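You operate a simulated robot arm through the tools that you are given. There is no shell and no other tool. Be economical: measure what you need, move in short steps, check, and stop when the job is done.

The job below is to be done with a simulated robot arm. You get a single attempt, and the scene is never put back.

JOB
Print the loaded board, move it to OUT and lower the frame.
Fine: one stroke, with the frame latched; latch left free at the end; the lamp and the other boards stay.
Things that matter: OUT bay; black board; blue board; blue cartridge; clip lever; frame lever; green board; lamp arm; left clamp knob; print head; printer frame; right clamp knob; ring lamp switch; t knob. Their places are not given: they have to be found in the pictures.

Only the result counts: the job must be done as asked and must still hold three seconds after the hand-in. Knocking over, shifting, dropping, spilling or breaking anything else fails it.

ROBOT AND FRAMES
A 6-joint arm with a two-finger parallel gripper, fixed in place. Base frame: the origin is at the foot of the arm, x ahead of it, y to its left, z up. Lengths are in mm, angles in rad, forces in N, time in s.
With the tool pointing down near the work surface it reaches from about 360 to 820 mm from the base axis. Its first joint turns from -2.897 to 2.897 rad. Payload 3.91 kg.
The tool frame sits at the grasp point between the pads (the TCP): z along the fingers, y along the line on which they close. The tips reach 30 mm beyond it. Largest opening 110 mm; finger width 20, thickness 10; the body of the gripper, 48 by 112 mm, starts 55 mm behind the TCP.
Orientation is that of the tool frame in the base frame, as a unit quaternion [w, x, y, z]. With the fingers straight down and closing along the base's y, the tool's x points along the base's -x, its y along +y and its z along -z.

CONTROLS
- The arm moves only by the tool move_arm. Its argument "moves" is a list of rows, each an object (a shift or turn left out is 0, a gripper value left out holds the last) with "turn": the turn, a rotation vector about the tool's x, y, z in units of 4 degrees (1.0 is 4 degrees), a list of three; "dp": the shift along the tool's x, y, z in units of 30 mm (1.0 is 30 mm), a list of three; "fingers": the gripper command, from -1 (shut) to 1 (fully open), values between in proportion. In form: [{"turn": [rx, ry, rz], "dp": [dx, dy, dz], "fingers": fingers}, ...]. A call has 1 to 12 rows; each row shifts and turns the commanded pose from where the row before left it, along the tool's axes as they then stand. A call with a number of a shift or a turn outside -1 to 1 is refused whole. Rows are played at 5 a second. More than 50 mm and 0.15 rad between two rows, or a gripper value outside its range, and nothing of the call is played. Where a pose cannot be reached the arm comes as near as it can. A force on the tool above 50 N (or 10 N above the force at the start of the call, whichever is more), or a blocked arm, ends the call early, and 0.2 s more pass. The fingers move at their own pace (about 45 mm/s each) and stop on an object; they squeeze with about 34 N. The grip force told is the motor's: it shows also when the fingers shut on nothing. Time passes only in rows, and 0.2 s behind the last, so rows that do not move let the fingers close. The reply holds the time, the measured pose of the TCP, the force on the tool along the base axes, the opening and the grip force, in the units named above and with some noise, with the torque about the TCP (base axes, N m) and any sound that the robot's microphone picked up, and new pictures: "views" is both (left out), scene, wrist or none.
- Cameras (640 x 400 px; columns grow to the right, rows downward): "scene" is fixed at [399.4, 499.8, 1683.6]; the picture's right is [0.08, 1.00, 0.00], its down [0.91, -0.07, -0.41] and it looks along [-0.41, 0.03, -0.91] (base axes); focal length 229 px, centre (320, 200). "wrist" rides on the gripper at [77, 7, -114] in the tool frame; the picture's right is [-0.09, 1.00, 0.00], its down [-0.80, -0.07, -0.59] and it looks along [-0.59, -0.05, 0.80] (tool axes); focal length 270 px, centre (320, 200).
- lift_body(by): slides the trunk up (or, below 0, down) by that many mm; the arm rides with it, the base frame stays. It gives what a move gives, with no picture.
- pixel_to_xyz(camera, pixels): for up to 12 pixels [column, row] of the newest picture of that camera ("zoom" is the newest enlarged one), the place [x, y, z] in the base frame of the surface seen there, good to about 2 mm. The clock stands still meanwhile.
- inspect(camera, box): a new picture of the part [left, top, right, bottom] of that camera's present view, enlarged. The clock stands still meanwhile.
- close_job(): hands the job in; it is judged then, once.

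Work in short steps. Measure before you move; look again where a grasp or a placing could have gone wrong, and mend it. You have 80 turns and 200 pictures in all, those below and enlarged ones among them. Open the gripper and draw the arm clear of the work before you hand the job in, unless the task says otherwise; then end with one line.

The tools are called after ">>>" by a JSON object that holds its "method" and its "body". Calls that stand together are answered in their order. move_arm: Moves the arm, as the interface text tells. Its arguments: {"type":"object","properties":{"moves":{"type":"array"},"views":{"type":"string","enum":["both","scene","wrist","none"]}},"required":["moves"]} The other tools are called the same way: lift_body (by) slides the trunk up or down; pixel_to_xyz (camera, pixels) gives the place of the surface under pixels of a picture; inspect (camera, box) takes an enlarged picture of a part of a camera's view; close_job () hands the job in.

At the start:

```text
clock: 0.0
tcp_pos: [136.3, 439.9, 1382.7]
ee_rot: [0.0, 0.0, 1.0, 0.0]
contact_force: [0.5, 0.3, 1.1]
moment: [0.01, -0.02, -0.01]
grip_width: 110.2
finger_force: 0.1
trunk travel left (down, up): [-550.0, 60.0]
```

scene: 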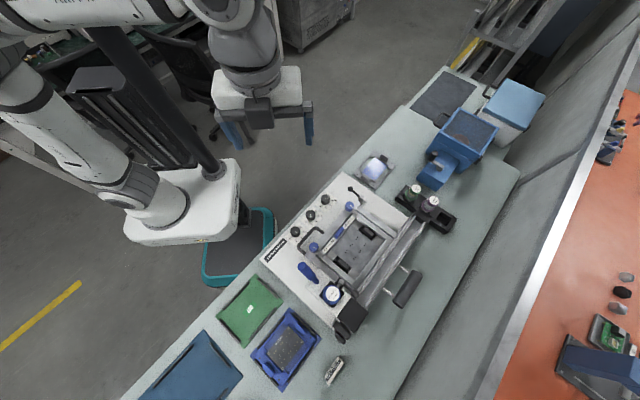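
wrist: 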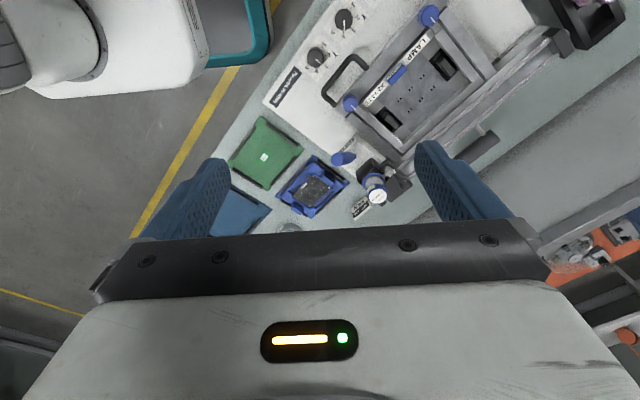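

The scene shows a printer around (350,240), with boards near the lower left and further objects at the top right. I'll enlarge several parts to read the details.

>>> {"method": "inspect", "body": {"camera": "scene", "box": [250, 170, 460, 350]}}

>>> {"method": "inspect", "body": {"camera": "scene", "box": [340, 50, 560, 240]}}

>>> {"method": "inspect", "body": {"camera": "wrist", "box": [220, 0, 520, 240]}}

>>> {"method": "inspect", "body": {"camera": "scene", "box": [120, 250, 370, 400]}}

```text
2.22 times, centred on (355, 260) of scene
```

zoom: 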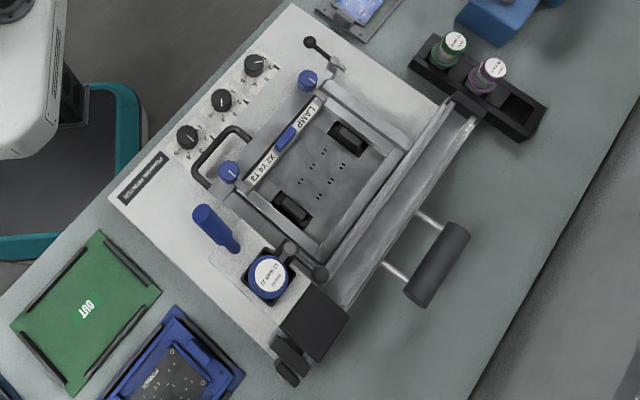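

```text
2.11 times, centred on (450, 145) of scene
```

zoom: 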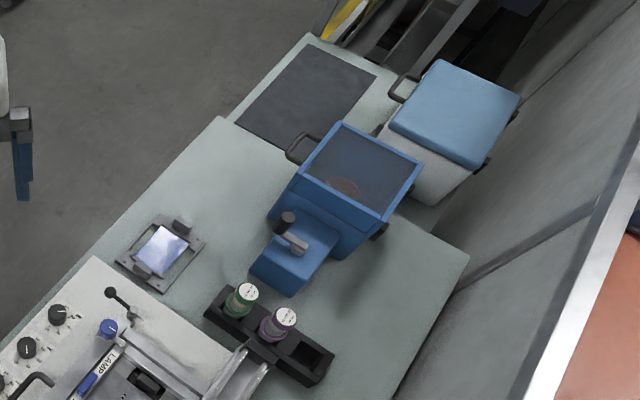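

```text
1.67 times, centred on (370, 120) of wrist
```

zoom: 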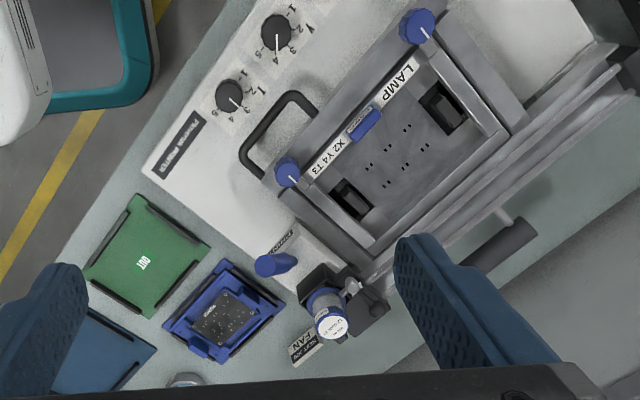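

```text
2.56 times, centred on (245, 325) of scene
```

zoom: 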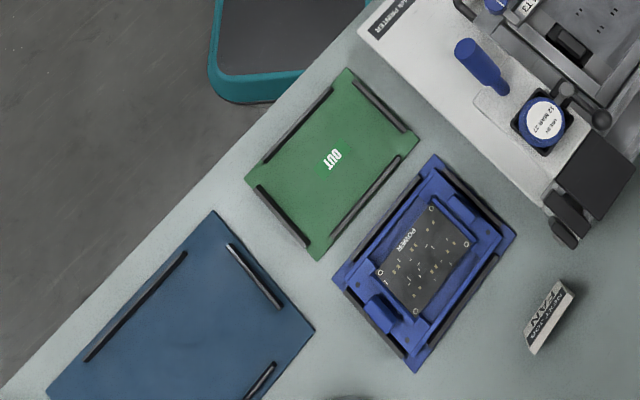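

I need positions of the main features; I'll measure pixels in the scene picture.

>>> {"method": "pixel_to_xyz", "body": {"camera": "scene", "pixels": [[250, 308], [285, 347], [195, 370], [366, 244], [406, 287], [308, 272], [332, 293], [349, 207], [315, 247], [345, 318], [375, 170], [355, 190]]}}

>>> {"method": "pixel_to_xyz", "body": {"camera": "scene", "pixels": [[343, 232], [312, 213], [322, 200], [295, 231], [390, 265], [420, 225], [418, 192], [435, 202], [455, 160], [436, 172], [310, 240], [333, 368]]}}

```text
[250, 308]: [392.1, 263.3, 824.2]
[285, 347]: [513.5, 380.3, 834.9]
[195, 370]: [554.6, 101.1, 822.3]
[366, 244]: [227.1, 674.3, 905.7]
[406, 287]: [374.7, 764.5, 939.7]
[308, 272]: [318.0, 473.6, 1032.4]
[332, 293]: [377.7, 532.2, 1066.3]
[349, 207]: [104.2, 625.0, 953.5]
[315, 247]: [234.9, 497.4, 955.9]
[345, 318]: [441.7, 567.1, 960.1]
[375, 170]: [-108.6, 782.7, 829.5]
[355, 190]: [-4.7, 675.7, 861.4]
```

```text
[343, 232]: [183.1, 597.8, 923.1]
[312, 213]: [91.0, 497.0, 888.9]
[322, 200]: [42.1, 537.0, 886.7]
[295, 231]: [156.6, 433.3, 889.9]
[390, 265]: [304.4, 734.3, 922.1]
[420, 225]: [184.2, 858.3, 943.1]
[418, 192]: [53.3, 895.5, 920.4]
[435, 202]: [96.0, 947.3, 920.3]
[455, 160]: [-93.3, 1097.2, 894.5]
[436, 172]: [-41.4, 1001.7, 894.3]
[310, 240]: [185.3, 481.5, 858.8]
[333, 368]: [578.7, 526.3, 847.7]
```

Table is at z≈822, the printer plate ≈886, the tallest piece ≈1066. I'll shift the arm towards the printer for a close wrist view, staying high.

>>> {"method": "move_arm", "body": {"moves": [{"dp": [0.7, 1, 0.8]}, {"dp": [0.7, 1, 0.8]}, {"dp": [0.7, 1, 0.8]}, {"dp": [0.7, 1, 0.8]}, {"dp": [0.7, 1, 0.8]}], "views": "both"}}

```text
clock: 1.2
tcp_pos: [28.5, 594.5, 1258.9]
ee_rot: [0.001, 0.001, 1.0, 0.0]
contact_force: [-0.2, 0.3, 0.0]
moment: [0.01, 0.02, 0.0]
grip_width: 110.2
finger_force: 0.1
trunk travel left (down, up): [-550.0, 60.0]
```

scene: 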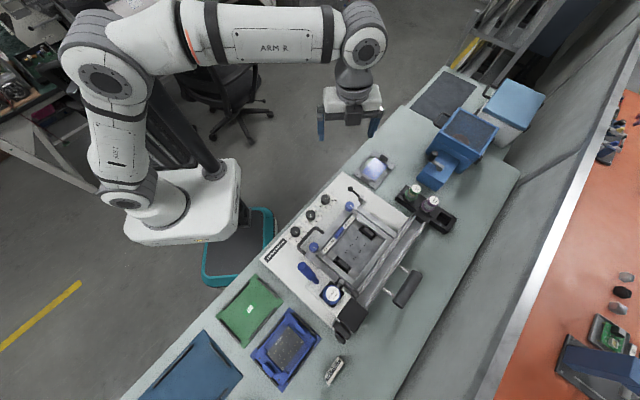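
wrist: 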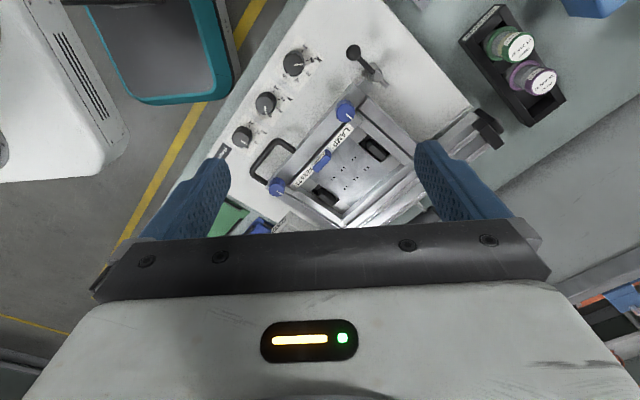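

The wrist picture shows knobs at (294,62), (265,102), (243,135), the loop handle (272,160) and the label at (325,150). I'll zoom in there.

>>> {"method": "inspect", "body": {"camera": "wrist", "box": [210, 30, 330, 160]}}

>>> {"method": "inspect", "body": {"camera": "wrist", "box": [250, 80, 440, 235]}}

>>> {"method": "inspect", "body": {"camera": "wrist", "box": [400, 0, 600, 160]}}

```text
3.08 times, centred on (270, 95) of wrist
```

zoom: 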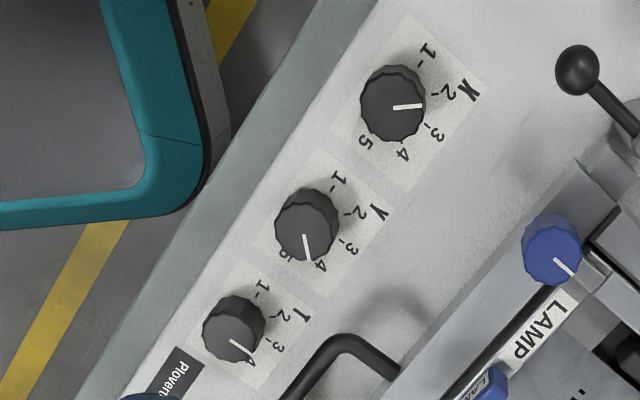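

```text
2.58 times, centred on (345, 158) of wrist
```

zoom: 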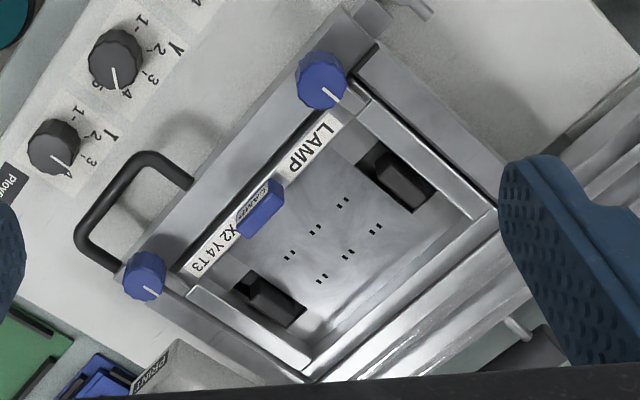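

```text
2.50 times, centred on (500, 80) of wrist
```

zoom: 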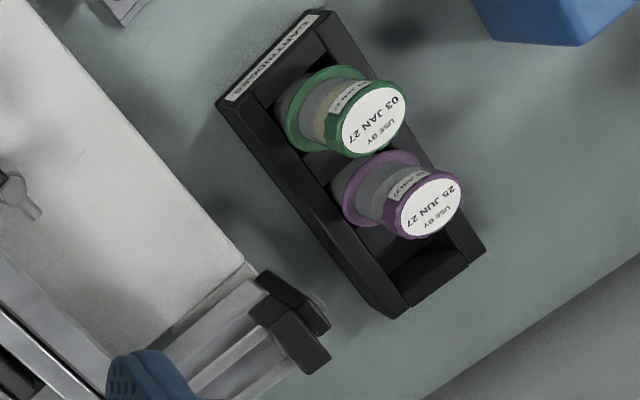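

X reads ~2, Y ~4, T is unclear due to parallax. I'll tilt the tool so that the wrist camera looks straight down and look closer.

>>> {"method": "move_arm", "body": {"moves": [{"dp": [-1, 0, 0], "turn": [0, 1, 0]}, {"dp": [-1, 0, 0], "turn": [0, 1, 0]}, {"dp": [-1, 0, 0], "turn": [0, 1, 0]}, {"dp": [-1, 0, 0], "turn": [0, 1, 0]}, {"turn": [0, 1, 0]}, {"turn": [0, 1, 0]}, {"turn": [0, 1, 0]}, {"turn": [0, 1, 0]}, {"turn": [0, 1, 0]}], "views": "wrist"}}

```text
clock: 3.2
tcp_pos: [151.2, 591.0, 1251.0]
ee_rot: [-0.311, -0.001, 0.951, 0.0]
contact_force: [-0.3, 0.4, -0.5]
moment: [0.0, -0.03, 0.0]
grip_width: 110.0
finger_force: 0.0
trunk travel left (down, up): [-550.0, 60.0]
```

wrist: 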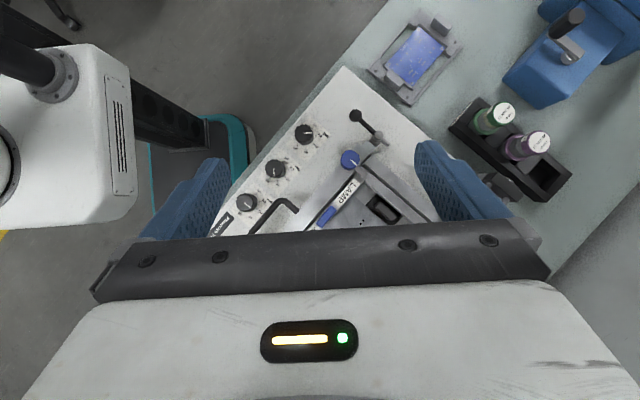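

Knobs at (304,134), (275,169), (247,203); zooming on them, the lever at (365,120), and the lit object at (415,55).

>>> {"method": "inspect", "body": {"camera": "wrist", "box": [225, 115, 325, 225]}}

>>> {"method": "inspect", "body": {"camera": "wrist", "box": [330, 90, 440, 230]}}

>>> {"method": "inspect", "body": {"camera": "wrist", "box": [360, 0, 480, 110]}}

```text
3.64 times, centred on (275, 170) of wrist
```

zoom: 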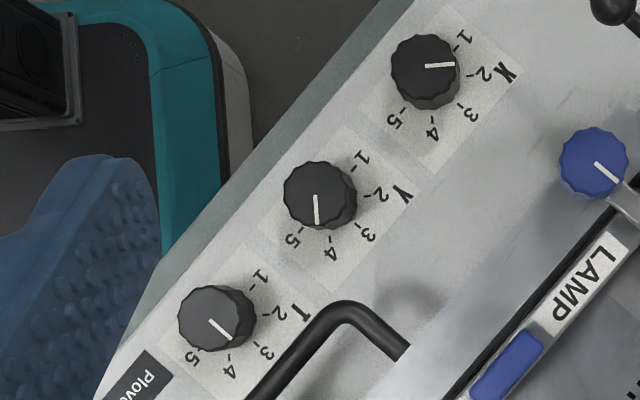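

```text
2.86 times, centred on (385, 160) of wrist
```

zoom: 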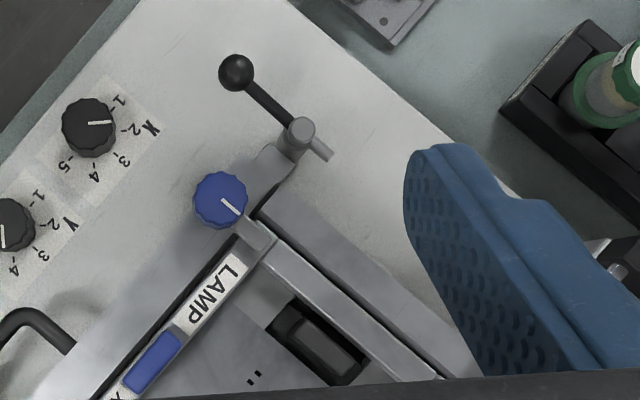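

```text
3.64 times, centred on (420, 55) of wrist
```

zoom: 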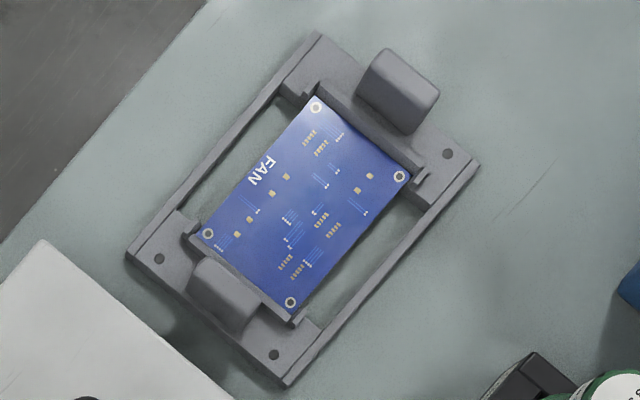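

X=2, Y=4, T≈3, matching the label "X2 Y4 T3". Now I look closer at the frame, print lever and print head in the scene view.

>>> {"method": "inspect", "body": {"camera": "scene", "box": [285, 240, 375, 350]}}

>>> {"method": "inspect", "body": {"camera": "scene", "box": [300, 180, 430, 280]}}

>>> {"method": "inspect", "body": {"camera": "scene", "box": [360, 190, 450, 320]}}

>>> {"method": "inspect", "body": {"camera": "scene", "box": [400, 70, 520, 230]}}

```text
3.64 times, centred on (330, 295) of scene
```

zoom: 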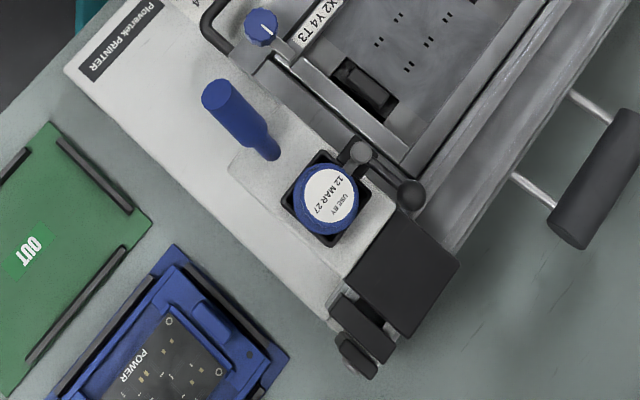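

```text
4.00 times, centred on (365, 230) of scene
```

zoom: 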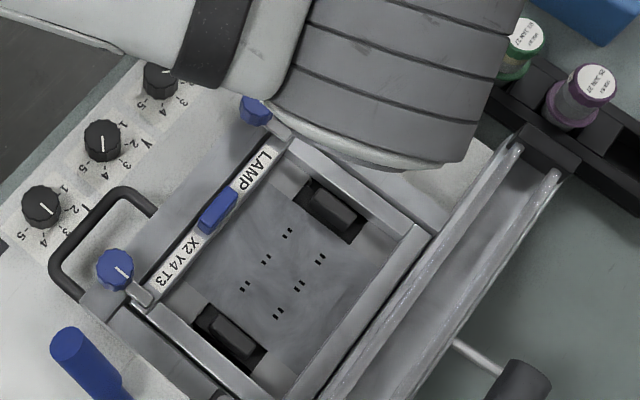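

```text
3.08 times, centred on (405, 255) of scene
```

zoom: 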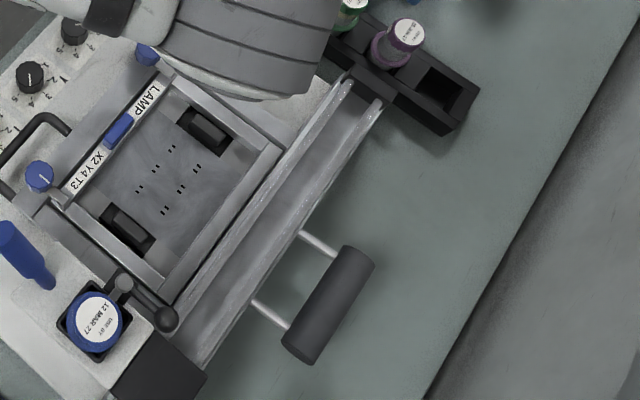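

```text
2.50 times, centred on (460, 150) of scene
```

zoom: 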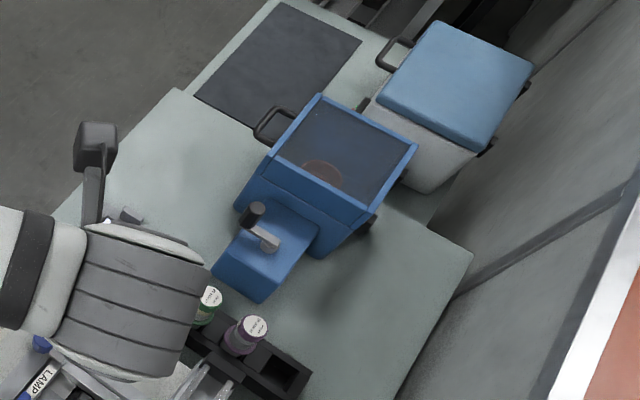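

The frame lever (black ball, right front) and print handle (blue, left) are recognised; the print head with blue cartridge is parked at the left. I measure frame heights to know whether it is down.

>>> {"method": "pixel_to_xyz", "body": {"camera": "scene", "pixels": [[343, 224], [333, 247], [362, 268], [385, 235], [392, 248], [375, 256], [352, 213], [400, 240], [352, 234], [366, 240], [300, 275], [310, 278]]}}

>>> {"method": "pixel_to_xyz", "body": {"camera": "wrist", "pixels": [[355, 115], [372, 128], [378, 141], [350, 159], [382, 208], [330, 214], [335, 190], [360, 195], [405, 190], [415, 140], [285, 205], [260, 220]]}}

```text
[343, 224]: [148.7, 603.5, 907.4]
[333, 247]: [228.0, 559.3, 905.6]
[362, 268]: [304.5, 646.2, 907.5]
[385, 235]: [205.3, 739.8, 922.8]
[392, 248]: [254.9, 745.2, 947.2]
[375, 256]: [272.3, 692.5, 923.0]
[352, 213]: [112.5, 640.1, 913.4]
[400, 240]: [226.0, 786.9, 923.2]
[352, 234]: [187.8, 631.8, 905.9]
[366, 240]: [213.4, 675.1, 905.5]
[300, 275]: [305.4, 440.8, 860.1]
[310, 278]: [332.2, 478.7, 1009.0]
```

```text
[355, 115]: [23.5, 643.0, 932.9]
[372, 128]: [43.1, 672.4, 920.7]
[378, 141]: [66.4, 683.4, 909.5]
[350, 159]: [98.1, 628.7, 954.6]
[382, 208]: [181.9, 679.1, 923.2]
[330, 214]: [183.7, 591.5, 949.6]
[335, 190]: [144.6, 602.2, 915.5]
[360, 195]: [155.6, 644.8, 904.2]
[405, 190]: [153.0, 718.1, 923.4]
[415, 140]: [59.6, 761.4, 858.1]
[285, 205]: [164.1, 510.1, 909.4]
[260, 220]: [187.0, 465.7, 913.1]
```

The frame is flat (stencil z≈905, panel z≈860). Zooming on the frame lever near wrist (370,125) to judge its latch state, and the left clip side.

>>> {"method": "inspect", "body": {"camera": "wrist", "box": [340, 95, 405, 170]}}

>>> {"method": "move_arm", "body": {"moves": [{"dp": [-1, -1, 0], "turn": [0, 1, 0]}, {"dp": [-1, -1, 0], "turn": [0, 1, 0]}, {"dp": [-1, -1, 0], "turn": [0, 1, 0]}, {"dp": [-1, -1, 0], "turn": [0, 1, 0]}, {"dp": [-1, -1, 0], "turn": [0, 1, 0]}, {"dp": [-1, -1, 0]}, {"dp": [-1, -1, 0]}]}}

```text
5.33 times, centred on (372, 132) of wrist
```

zoom: 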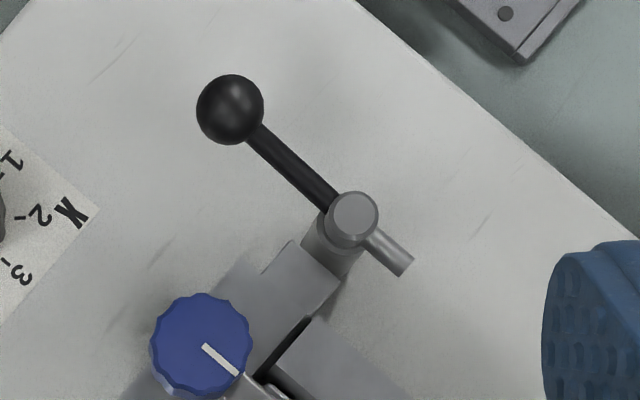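

```text
clock: 4.8
tcp_pos: [294.2, 379.9, 1095.7]
ee_rot: [-0.47, 0.001, 0.882, 0.001]
contact_force: [-0.1, -0.5, -0.6]
moment: [-0.02, -0.04, -0.01]
grip_width: 109.8
finger_force: 0.0
trunk travel left (down, up): [-550.0, 60.0]
```

scene: 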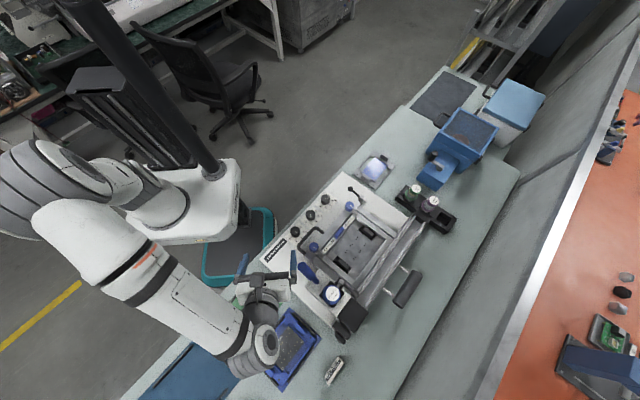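
wrist: 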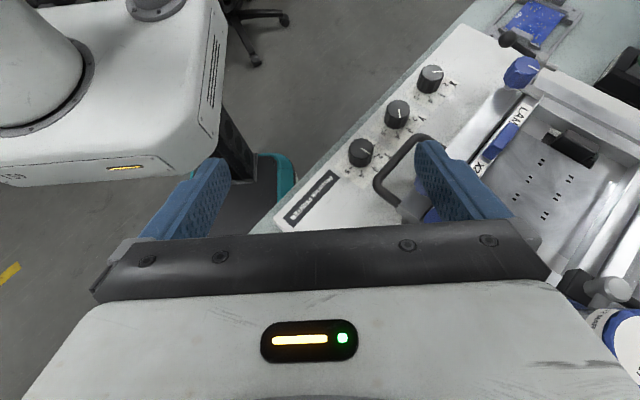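

The frame lever points to the printer's front with its tail rod beside the frame tab, so it looks unlatched. I'll zoom in to the print head area from this new pose.

>>> {"method": "inspect", "body": {"camera": "scene", "box": [285, 255, 365, 350]}}

>>> {"method": "inspect", "body": {"camera": "wrist", "box": [480, 20, 640, 220]}}

>>> {"method": "inspect", "body": {"camera": "wrist", "box": [540, 220, 640, 360]}}

```text
4.21 times, centred on (325, 302) of scene
```

zoom: 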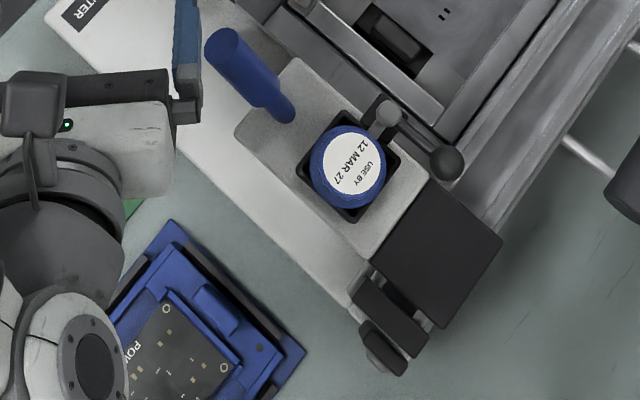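

```text
2.00 times, centred on (560, 120) of wrist
```

zoom: 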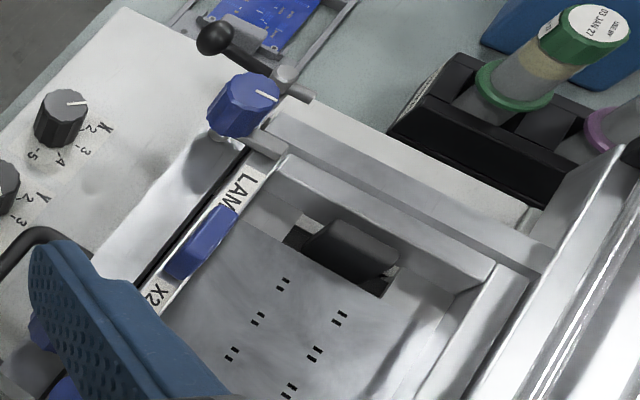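

```text
2.86 times, centred on (590, 290) of wrist
```

zoom: 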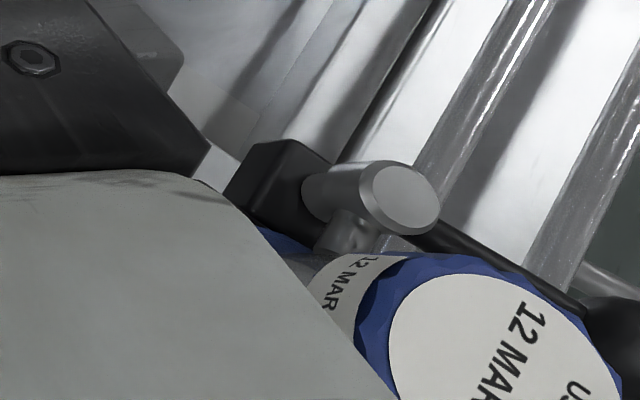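

The clip lever beside the cartridge needs a cleaner look. I raise the tool and move over the print head with the camera looking straight down.

>>> {"method": "move_arm", "body": {"moves": [{"dp": [0, 0, -1], "turn": [0, -1, 0]}, {"dp": [0, 0.5, -1], "turn": [0, -1, 0]}, {"dp": [0, 1, -1], "turn": [0, -1, 0]}, {"dp": [0, 1, -1], "turn": [0, -1, 0]}, {"dp": [0, 1, -1], "turn": [0, -1, 0]}, {"dp": [-1, 1, 0]}, {"dp": [-1, 0, 0]}], "views": "wrist"}}

```text
clock: 6.4
tcp_pos: [452.7, 515.7, 1157.6]
ee_rot: [-0.309, 0.0, 0.951, 0.0]
contact_force: [0.9, -0.1, 0.5]
moment: [-0.02, -0.01, -0.01]
grip_width: 110.0
finger_force: 0.0
trunk travel left (down, up): [-550.0, 60.0]
```

wrist: 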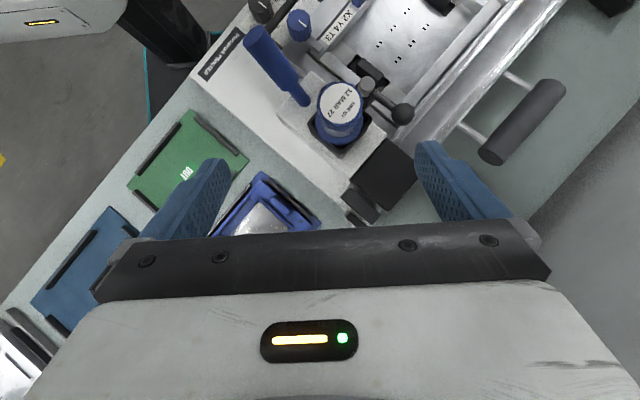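

The print head is at (345,115); zoom there and on the counterweight/rear side.

>>> {"method": "inspect", "body": {"camera": "wrist", "box": [290, 50, 430, 180]}}

>>> {"method": "inspect", "body": {"camera": "wrist", "box": [230, 0, 350, 110]}}

>>> {"method": "inspect", "body": {"camera": "wrist", "box": [320, 120, 440, 240]}}

>>> {"method": "pixel_to_xyz", "body": {"camera": "wrist", "pixels": [[261, 42], [275, 68], [300, 95], [300, 22], [310, 120], [340, 98], [366, 85], [402, 114], [380, 175], [330, 165], [312, 95], [370, 70]]}}

```text
3.08 times, centred on (360, 115) of wrist
```

zoom: 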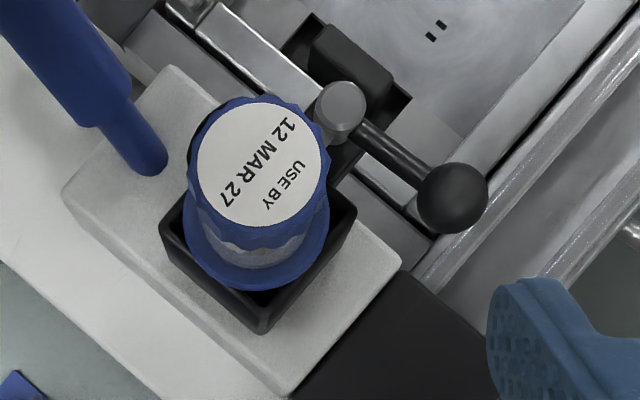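

```text
3.64 times, centred on (290, 55) of wrist
```

zoom: 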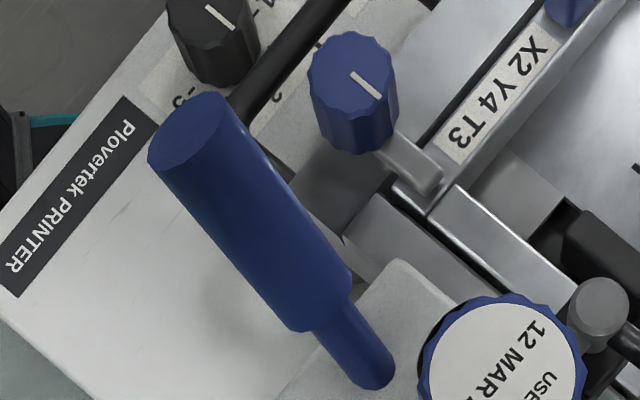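

```text
3.33 times, centred on (380, 180) of wrist
```

zoom: 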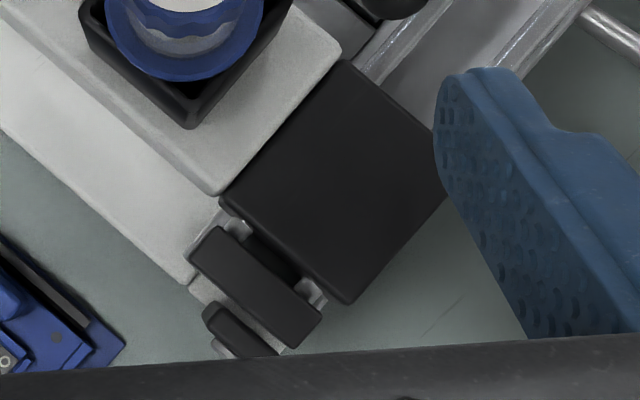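

```text
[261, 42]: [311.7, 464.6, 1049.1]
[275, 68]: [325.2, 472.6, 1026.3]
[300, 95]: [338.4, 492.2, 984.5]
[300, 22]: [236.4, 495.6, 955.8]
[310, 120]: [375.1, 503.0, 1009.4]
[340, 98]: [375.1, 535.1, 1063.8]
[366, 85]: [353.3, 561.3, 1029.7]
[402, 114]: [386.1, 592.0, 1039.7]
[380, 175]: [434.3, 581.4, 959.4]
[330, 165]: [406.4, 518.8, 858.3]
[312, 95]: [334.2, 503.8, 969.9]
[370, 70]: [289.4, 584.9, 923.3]
```

I want to know if the clip lever's tail holds the cartridge; zooming closer in both cameras.

>>> {"method": "inspect", "body": {"camera": "scene", "box": [320, 275, 360, 310]}}

>>> {"method": "inspect", "body": {"camera": "wrist", "box": [325, 70, 415, 130]}}

>>> {"method": "inspect", "body": {"camera": "scene", "box": [335, 175, 375, 220]}}

```text
11.43 times, centred on (340, 292) of scene
```

zoom: 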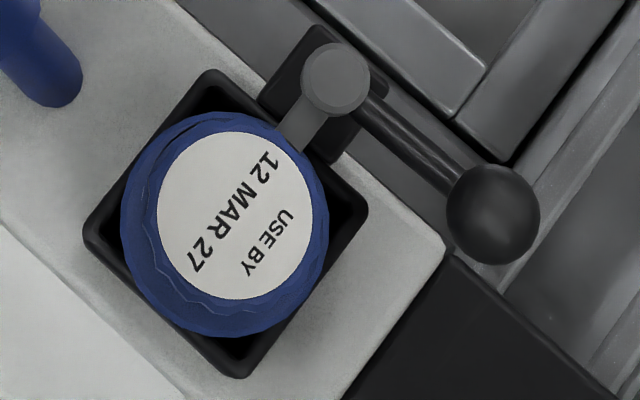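

```text
6.67 times, centred on (370, 100) of wrist
```

zoom: 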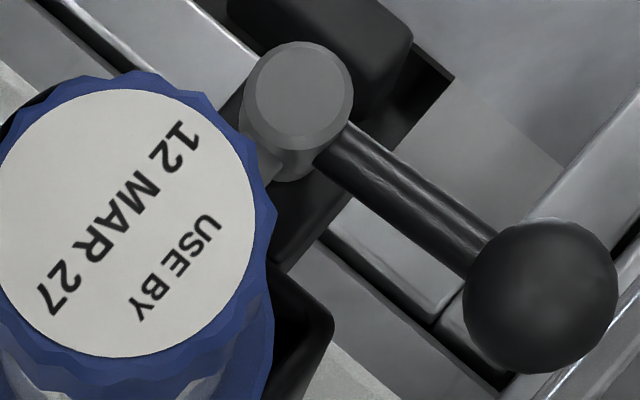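

```text
8.89 times, centred on (355, 198) of scene
```

zoom: 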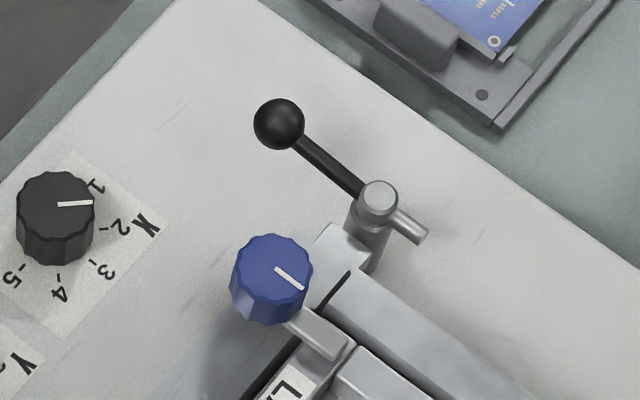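

The clip is closed onto the cartridge (tail over its flange), so the head is ready. The frame lever's tail points away from the frame tab (free), so a 90° turn of the ball towards the operator's left latches it. I bring the tool vertical and towards the frame lever, high up.

>>> {"method": "move_arm", "body": {"moves": [{"dp": [1, 0.4, 0], "turn": [0, -1, 0]}, {"dp": [1, 0.4, 0], "turn": [0, -1, 0]}, {"dp": [1, 0.4, 0], "turn": [0, -1, 0]}, {"dp": [1, 0.4, 0], "turn": [0, -1, 0]}, {"dp": [1, 0.4, 0], "turn": [0, -1, 0]}, {"dp": [1, 0.4, 0], "turn": [0, -1, 0]}, {"dp": [1, 0.4, 0], "turn": [0, -1, 0]}, {"dp": [1, 0.4, 0], "turn": [0, -1, 0]}, {"dp": [1, 0.4, 0], "turn": [0, -1, 0]}, {"dp": [1, 0.4, 0]}, {"dp": [1, 0.4, 0]}, {"dp": [1, 0.4, 0]}], "views": "none"}}

>>> {"method": "move_arm", "body": {"moves": [{"dp": [1, 0, 0.8]}, {"dp": [1, 0, 0.8]}, {"dp": [0.5, 0, 0.8]}], "views": "both"}}

```text
clock: 9.0
tcp_pos: [111.1, 660.0, 1255.5]
ee_rot: [0.0, 0.001, 1.0, 0.0]
contact_force: [0.3, -0.3, 0.0]
moment: [-0.02, 0.01, -0.05]
grip_width: 110.0
finger_force: 0.0
trunk travel left (down, up): [-550.0, 60.0]
```

```text
clock: 9.8
tcp_pos: [35.1, 659.3, 1179.1]
ee_rot: [-0.001, 0.0, 1.0, -0.001]
contact_force: [-0.4, 0.6, 0.3]
moment: [0.02, 0.01, 0.06]
grip_width: 110.0
finger_force: 0.0
trunk travel left (down, up): [-550.0, 60.0]
```

scene: 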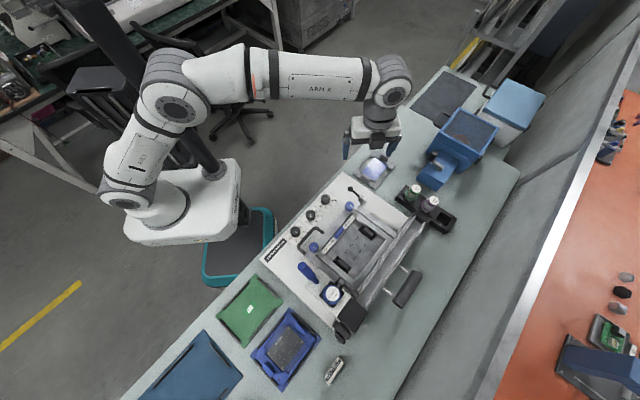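
wrist: 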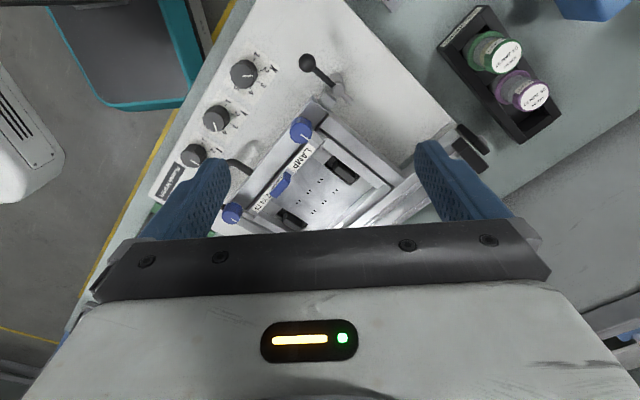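

The ball is at wrist (306,62), pivot at (337,90). Measure again precisely from a zoom.

>>> {"method": "inspect", "body": {"camera": "wrist", "box": [290, 40, 370, 130]}}

>>> {"method": "pixel_to_xyz", "body": {"camera": "wrist", "pixels": [[306, 62], [307, 56], [318, 74], [336, 89], [341, 97], [325, 107], [302, 130], [345, 115]]}}

```text
4.44 times, centred on (330, 85) of wrist
```

zoom: 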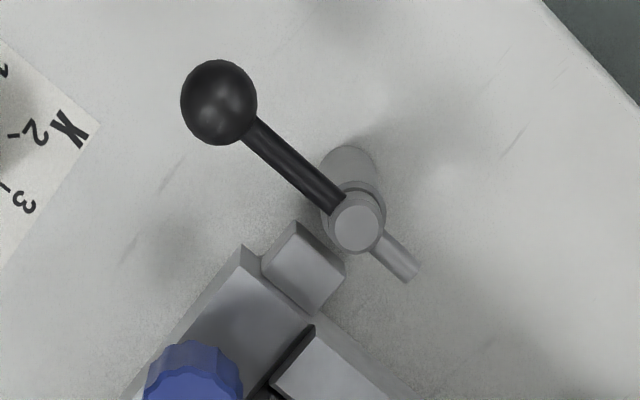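

```text
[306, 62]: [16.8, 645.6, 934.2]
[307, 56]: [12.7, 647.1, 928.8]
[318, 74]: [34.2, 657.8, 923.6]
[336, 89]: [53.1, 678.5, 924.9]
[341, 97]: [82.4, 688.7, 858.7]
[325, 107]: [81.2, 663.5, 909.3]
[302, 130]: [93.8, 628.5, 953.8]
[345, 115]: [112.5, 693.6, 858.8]
```

Ball centre ≈(18,645,923), pivot ≈(53,679), radius 49. I straddle the ball with fingers 50 mm apart along y and descend.

>>> {"method": "move_arm", "body": {"moves": [{"dp": [0.8, -0.47, 0.5], "fingers": -0.05}, {"dp": [0, 0, 1]}, {"dp": [0, 0, 1]}, {"dp": [0, 0, 1]}, {"dp": [0, 0, 1]}, {"dp": [0, 0, 1]}, {"dp": [0, 0, 1]}], "views": "wrist"}}

```text
clock: 11.4
tcp_pos: [11.0, 645.6, 983.3]
ee_rot: [0.0, 0.0, 1.0, 0.0]
contact_force: [0.1, -0.1, 0.0]
moment: [-0.03, 0.01, 0.02]
grip_width: 52.3
finger_force: 0.1
trunk travel left (down, up): [-550.0, 60.0]
```

wrist: 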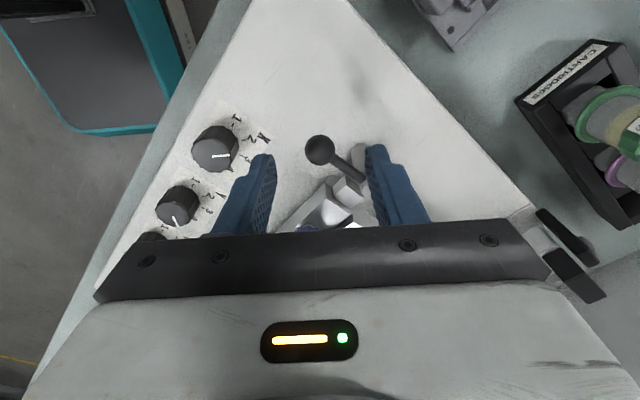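

Ball at (319,150) lies well between the fingers. Descend 58 mm more and narrow the gap to ~34 mm.

>>> {"method": "move_arm", "body": {"moves": [{"dp": [0, 0, 1]}, {"dp": [0, 0, 0.93]}, {"fingers": -0.38}, {"fingers": -0.38}], "views": "wrist"}}

>>> {"method": "move_arm", "body": {"moves": [{"dp": [0.25, 0.32, 0]}, {"dp": [0.17, 0.4, 0]}, {"dp": [0.06, 0.42, 0]}, {"dp": [-0.06, 0.42, 0]}], "views": "wrist"}}

```text
clock: 12.4
tcp_pos: [8.3, 644.0, 926.0]
ee_rot: [0.0, 0.001, 1.0, 0.0]
contact_force: [-0.1, 0.2, -0.2]
moment: [0.03, 0.01, 0.01]
grip_width: 34.1
finger_force: 0.1
trunk travel left (down, up): [-550.0, 60.0]
```

wrist: 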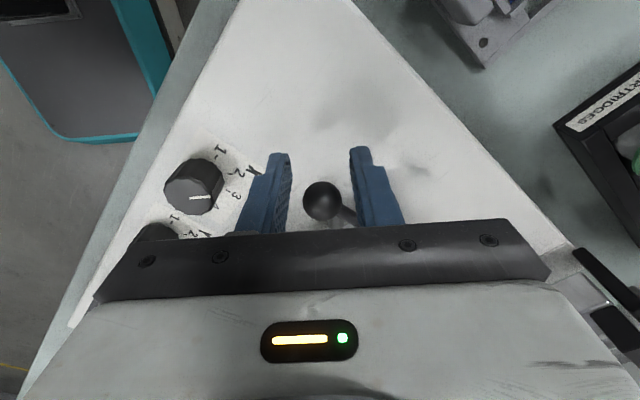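

```text
clock: 13.4
tcp_pos: [-13.9, 684.0, 927.6]
ee_rot: [-0.004, -0.001, 1.0, -0.003]
contact_force: [-22.9, -5.5, -1.4]
moment: [0.34, 0.19, -0.48]
grip_width: 36.7
finger_force: 2.4
trunk travel left (down, up): [-550.0, 60.0]
stopped in row 4: the force on the tool passed its limit at 55 N (the readings are from after the stop); the commanded pose is now the measured one
```

wrist: 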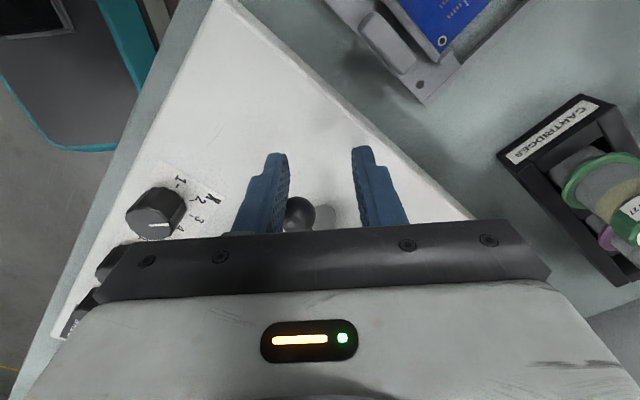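

The push stopped at 55 N; ball at (300,213). Check where the ball is.

>>> {"method": "pixel_to_xyz", "body": {"camera": "wrist", "pixels": [[300, 210], [296, 205], [325, 215], [280, 215]]}}

>>> {"method": "inspect", "body": {"camera": "wrist", "box": [230, 140, 420, 240]}}

>>> {"method": "inspect", "body": {"camera": "scene", "box": [325, 160, 395, 220]}}

```text
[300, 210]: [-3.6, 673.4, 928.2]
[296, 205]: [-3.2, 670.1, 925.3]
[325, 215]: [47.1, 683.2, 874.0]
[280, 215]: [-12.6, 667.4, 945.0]
```

```text
3.37 times, centred on (325, 190) of wrist
```

zoom: 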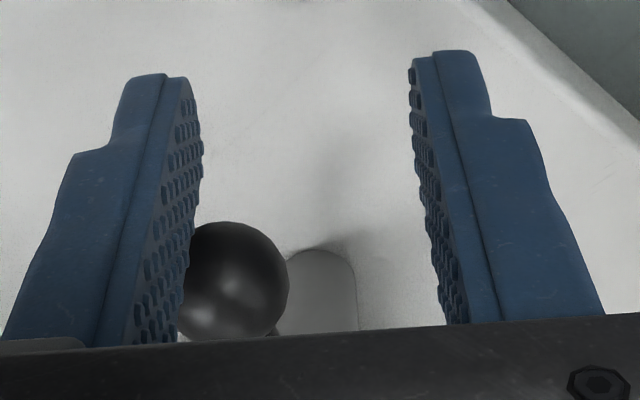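

```text
6.67 times, centred on (360, 190) of scene
```

zoom: 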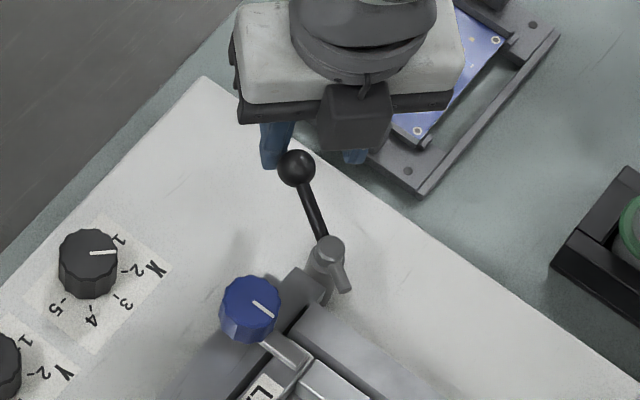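

The ball (≈(3,674)) sits at the finger's edge; the tool slipped to −x. I re-centre by moving +x 14 mm, then push along +y.

>>> {"method": "move_arm", "body": {"moves": [{"dp": [0, -0.15, 0]}, {"dp": [-0.5, 0, 0]}, {"dp": [0, 0.3, 0]}, {"dp": [0, 0.35, 0]}, {"dp": [-0.08, 0.35, 0]}, {"dp": [-0.12, 0.35, 0]}], "views": "wrist"}}

```text
clock: 13.9
tcp_pos: [-11.3, 676.4, 927.1]
ee_rot: [-0.006, -0.003, 1.0, -0.007]
contact_force: [-25.3, -9.9, 6.6]
moment: [0.08, 0.22, -0.6]
grip_width: 39.3
finger_force: 5.4
trunk travel left (down, up): [-550.0, 60.0]
stopped in row 2: the force on the tool passed its limit at 56 N (the readings are from after the stop); the commanded pose is now the measured one
```

wrist: 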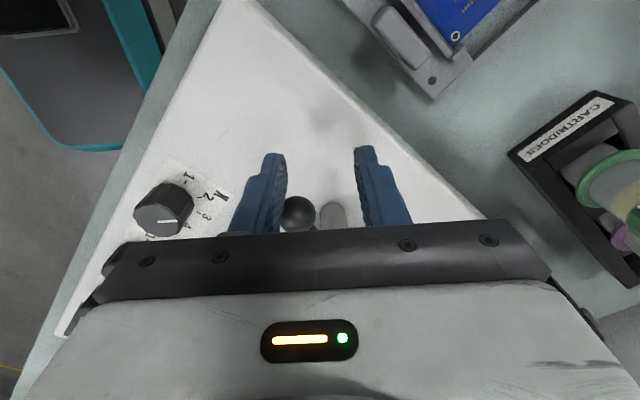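

Still touching the ball's edge with the −y finger. I relieve, widen to 52 mm, then shift +x.

>>> {"method": "move_arm", "body": {"moves": [{"dp": [0.3, -0.15, 0], "fingers": -0.02}, {"dp": [0, 0, 0]}, {"dp": [0, 0, 0]}, {"dp": [-0.6, 0, 0]}, {"dp": [-0.5, 0, 0]}], "views": "wrist"}}

```text
clock: 15.1
tcp_pos: [17.3, 673.0, 926.7]
ee_rot: [-0.006, -0.001, 1.0, -0.005]
contact_force: [-0.4, -0.6, 0.9]
moment: [0.0, 0.02, 0.02]
grip_width: 54.1
finger_force: 0.3
trunk travel left (down, up): [-550.0, 60.0]
```

wrist: 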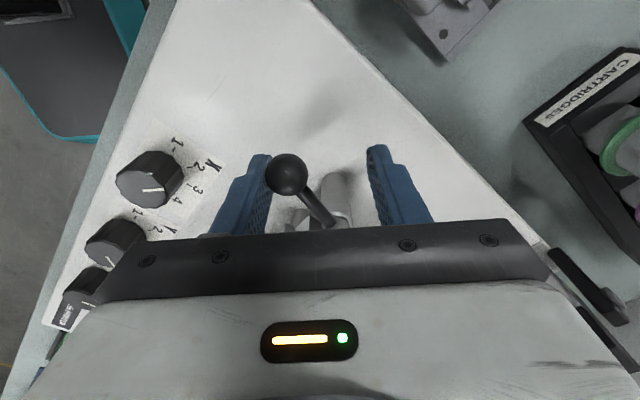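

Now the ball is at (287,172); measure ball and pivot.

>>> {"method": "pixel_to_xyz", "body": {"camera": "wrist", "pixels": [[288, 172], [283, 158], [300, 175], [318, 208], [335, 212], [325, 220]]}}

>>> {"method": "inspect", "body": {"camera": "wrist", "box": [220, 130, 440, 240]}}

```text
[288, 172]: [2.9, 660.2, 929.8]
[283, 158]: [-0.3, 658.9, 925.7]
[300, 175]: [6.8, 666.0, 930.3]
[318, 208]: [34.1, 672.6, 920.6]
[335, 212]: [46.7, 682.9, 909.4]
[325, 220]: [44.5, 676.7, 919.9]
```

```text
2.91 times, centred on (330, 185) of wrist
```

zoom: 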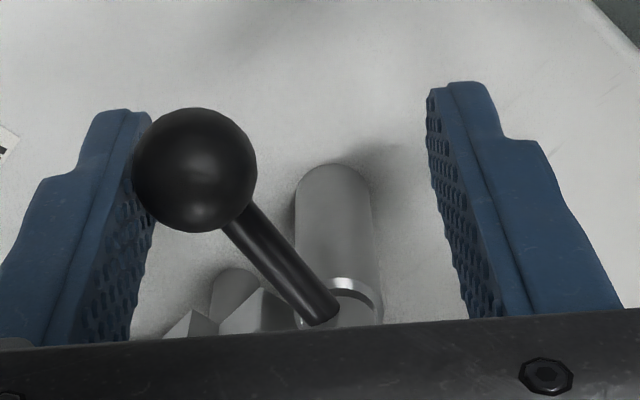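

Ball centre ≈(6,660), about 22° turned. I centre the finger on it and push along the arc to the latched place (ball → (19,714)).

>>> {"method": "move_arm", "body": {"moves": [{"dp": [0.3, 0, 0], "fingers": -0.27}, {"dp": [0.05, 0.0, 0]}, {"dp": [0.05, 0.3, 0]}, {"dp": [0, 0.3, 0]}, {"dp": [-0.05, 0.3, 0]}, {"dp": [-0.08, 0.3, 0]}, {"dp": [-0.1, 0.25, 0]}, {"dp": [-0.15, 0.25, 0]}], "views": "wrist"}}

```text
clock: 16.9
tcp_pos: [17.2, 725.1, 923.9]
ee_rot: [-0.006, -0.001, 1.0, -0.005]
contact_force: [-0.7, -2.1, -0.3]
moment: [0.01, 0.01, -0.02]
grip_width: 41.0
finger_force: 0.3
trunk travel left (down, up): [-550.0, 60.0]
```

wrist: 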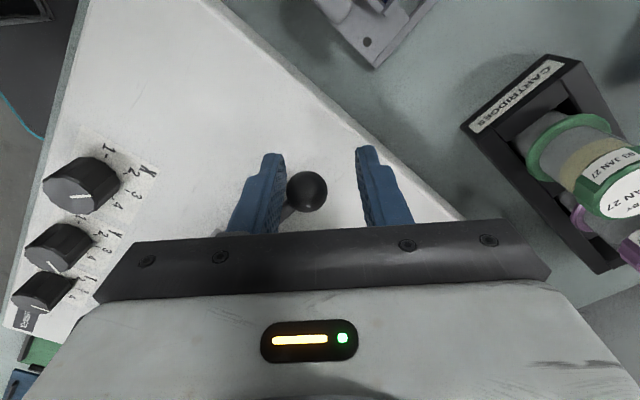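

The ball now lies at the expected latched place. I rise and look at the lever state.

>>> {"method": "move_arm", "body": {"moves": [{"dp": [0.2, -0.1, -0.8]}, {"dp": [0, 0, -1]}, {"dp": [0.5, 0, -1]}, {"dp": [1, 0, -1]}, {"dp": [1, 0, -1]}], "views": "wrist"}}

>>> {"method": "inspect", "body": {"camera": "scene", "box": [325, 170, 385, 225]}}

>>> {"method": "inspect", "body": {"camera": "wrist", "box": [250, 100, 390, 235]}}

```text
clock: 18.1
tcp_pos: [-64.7, 724.8, 1070.9]
ee_rot: [-0.007, 0.0, 1.0, -0.007]
contact_force: [-0.7, 0.5, -0.8]
moment: [0.01, 0.0, 0.0]
grip_width: 40.1
finger_force: 0.1
trunk travel left (down, up): [-550.0, 60.0]
```

wrist: 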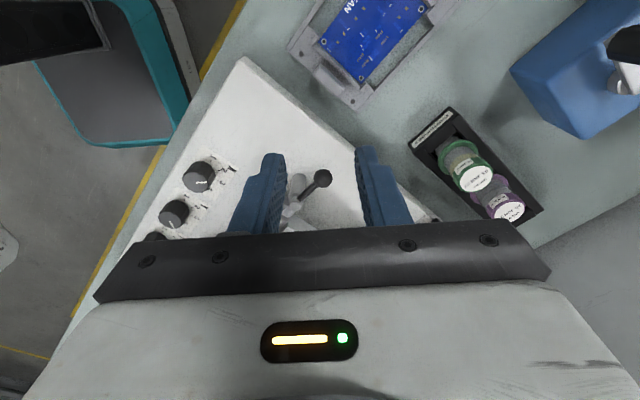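

```text
7.27 times, centred on (355, 198) of scene
```

zoom: 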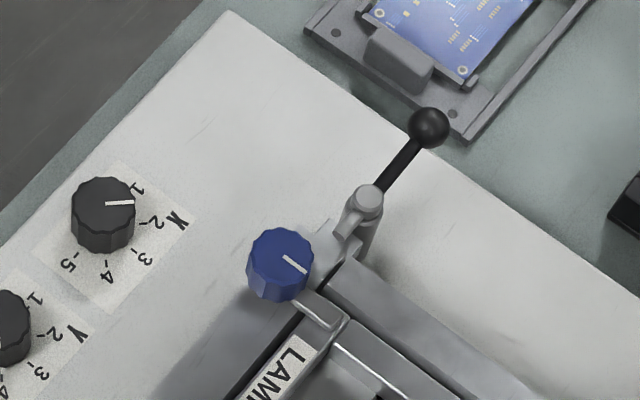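

```text
2.96 times, centred on (320, 168) of wrist
```

zoom: 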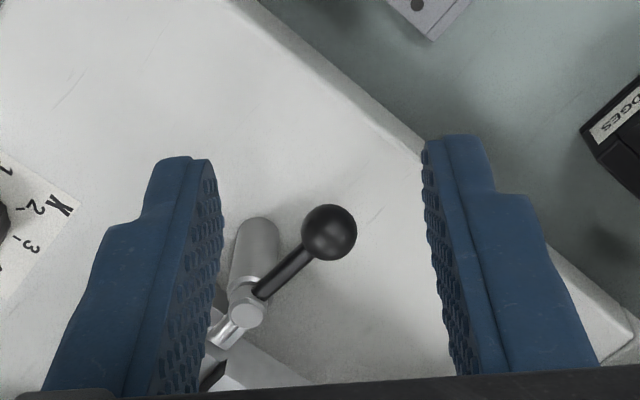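

Latched: the tail now lies over the frame tab. Next I rise, turn the tool 46° so the fingers close along the printer's stroke direction, and travel to above the print handle.

>>> {"method": "move_arm", "body": {"moves": [{"dp": [0, 0, -1], "turn": [0, 0, -1]}, {"dp": [0, 0, -1], "turn": [0, 0, -1]}, {"dp": [0, 0, -1], "turn": [0, 0, -1]}, {"turn": [0, 0, -1]}, {"turn": [0, 0, -1]}, {"turn": [0, 0, -1]}, {"turn": [0, 0, -1]}, {"turn": [0, 0, -1]}, {"turn": [0, 0, -1]}, {"turn": [0, 0, -1]}, {"turn": [0, 0, -1]}, {"turn": [0, 0, -0.4]}], "views": "none"}}

>>> {"method": "move_arm", "body": {"moves": [{"dp": [-0.25, -1, 0]}, {"dp": [-0.25, -1, 0]}, {"dp": [-0.25, -1, 0]}, {"dp": [-0.25, -1, 0]}, {"dp": [-0.25, -1, 0]}, {"dp": [-0.25, -1, 0]}, {"dp": [-0.25, -1, 0]}, {"dp": [-0.25, -1, 0]}, {"dp": [-0.25, -1, 0]}, {"dp": [-0.25, -1, 0]}, {"dp": [-0.25, -1, 0]}, {"dp": [-0.25, -1, 0]}], "views": "wrist"}}

```text
clock: 20.7
tcp_pos: [-61.4, 724.6, 1159.7]
ee_rot: [-0.007, -0.389, 0.921, -0.004]
contact_force: [0.5, 0.8, 1.1]
moment: [-0.02, -0.01, -0.02]
grip_width: 40.3
finger_force: 0.0
trunk travel left (down, up): [-550.0, 60.0]
```

```text
clock: 23.3
tcp_pos: [39.3, 723.3, 1180.8]
ee_rot: [-0.008, -0.389, 0.921, -0.004]
contact_force: [0.3, -0.7, -1.0]
moment: [0.0, -0.04, -0.03]
grip_width: 40.2
finger_force: 0.0
out of reach, approached as far as the arm can: row 1, 2, 3, 4, 5, 6, 7, 8, 9, 10, 11, 12
trunk travel left (down, up): [-550.0, 60.0]
```

wrist: 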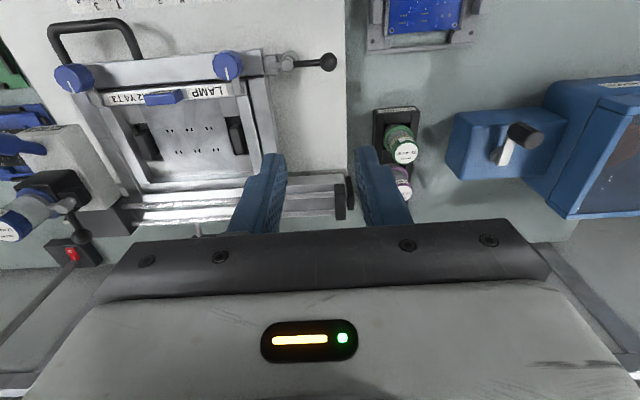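

The arm hit a wrist limit with this yaw (measured (39,723,1181)). I'll instead turn the other way (clockwise) and push with closed fingers; first unwind the yaw while staying high.

>>> {"method": "move_arm", "body": {"moves": [{"turn": [0, 0, 1]}, {"turn": [0, 0, 1]}, {"turn": [0, 0, 1]}, {"turn": [0, 0, 1]}, {"turn": [0, 0, 1]}, {"turn": [0, 0, 1]}, {"turn": [0, 0, 1]}, {"turn": [0, 0, 1]}, {"turn": [0, 0, 1]}, {"turn": [0, 0, 1]}, {"turn": [0, 0, 1]}, {"turn": [0, 0, 1]}], "views": "none"}}

```text
clock: 25.9
tcp_pos: [40.2, 725.9, 1180.9]
ee_rot: [-0.006, 0.02, 1.0, -0.007]
contact_force: [0.1, -0.3, -0.5]
moment: [0.03, 0.01, 0.0]
grip_width: 40.1
finger_force: 0.0
trunk travel left (down, up): [-550.0, 60.0]
```

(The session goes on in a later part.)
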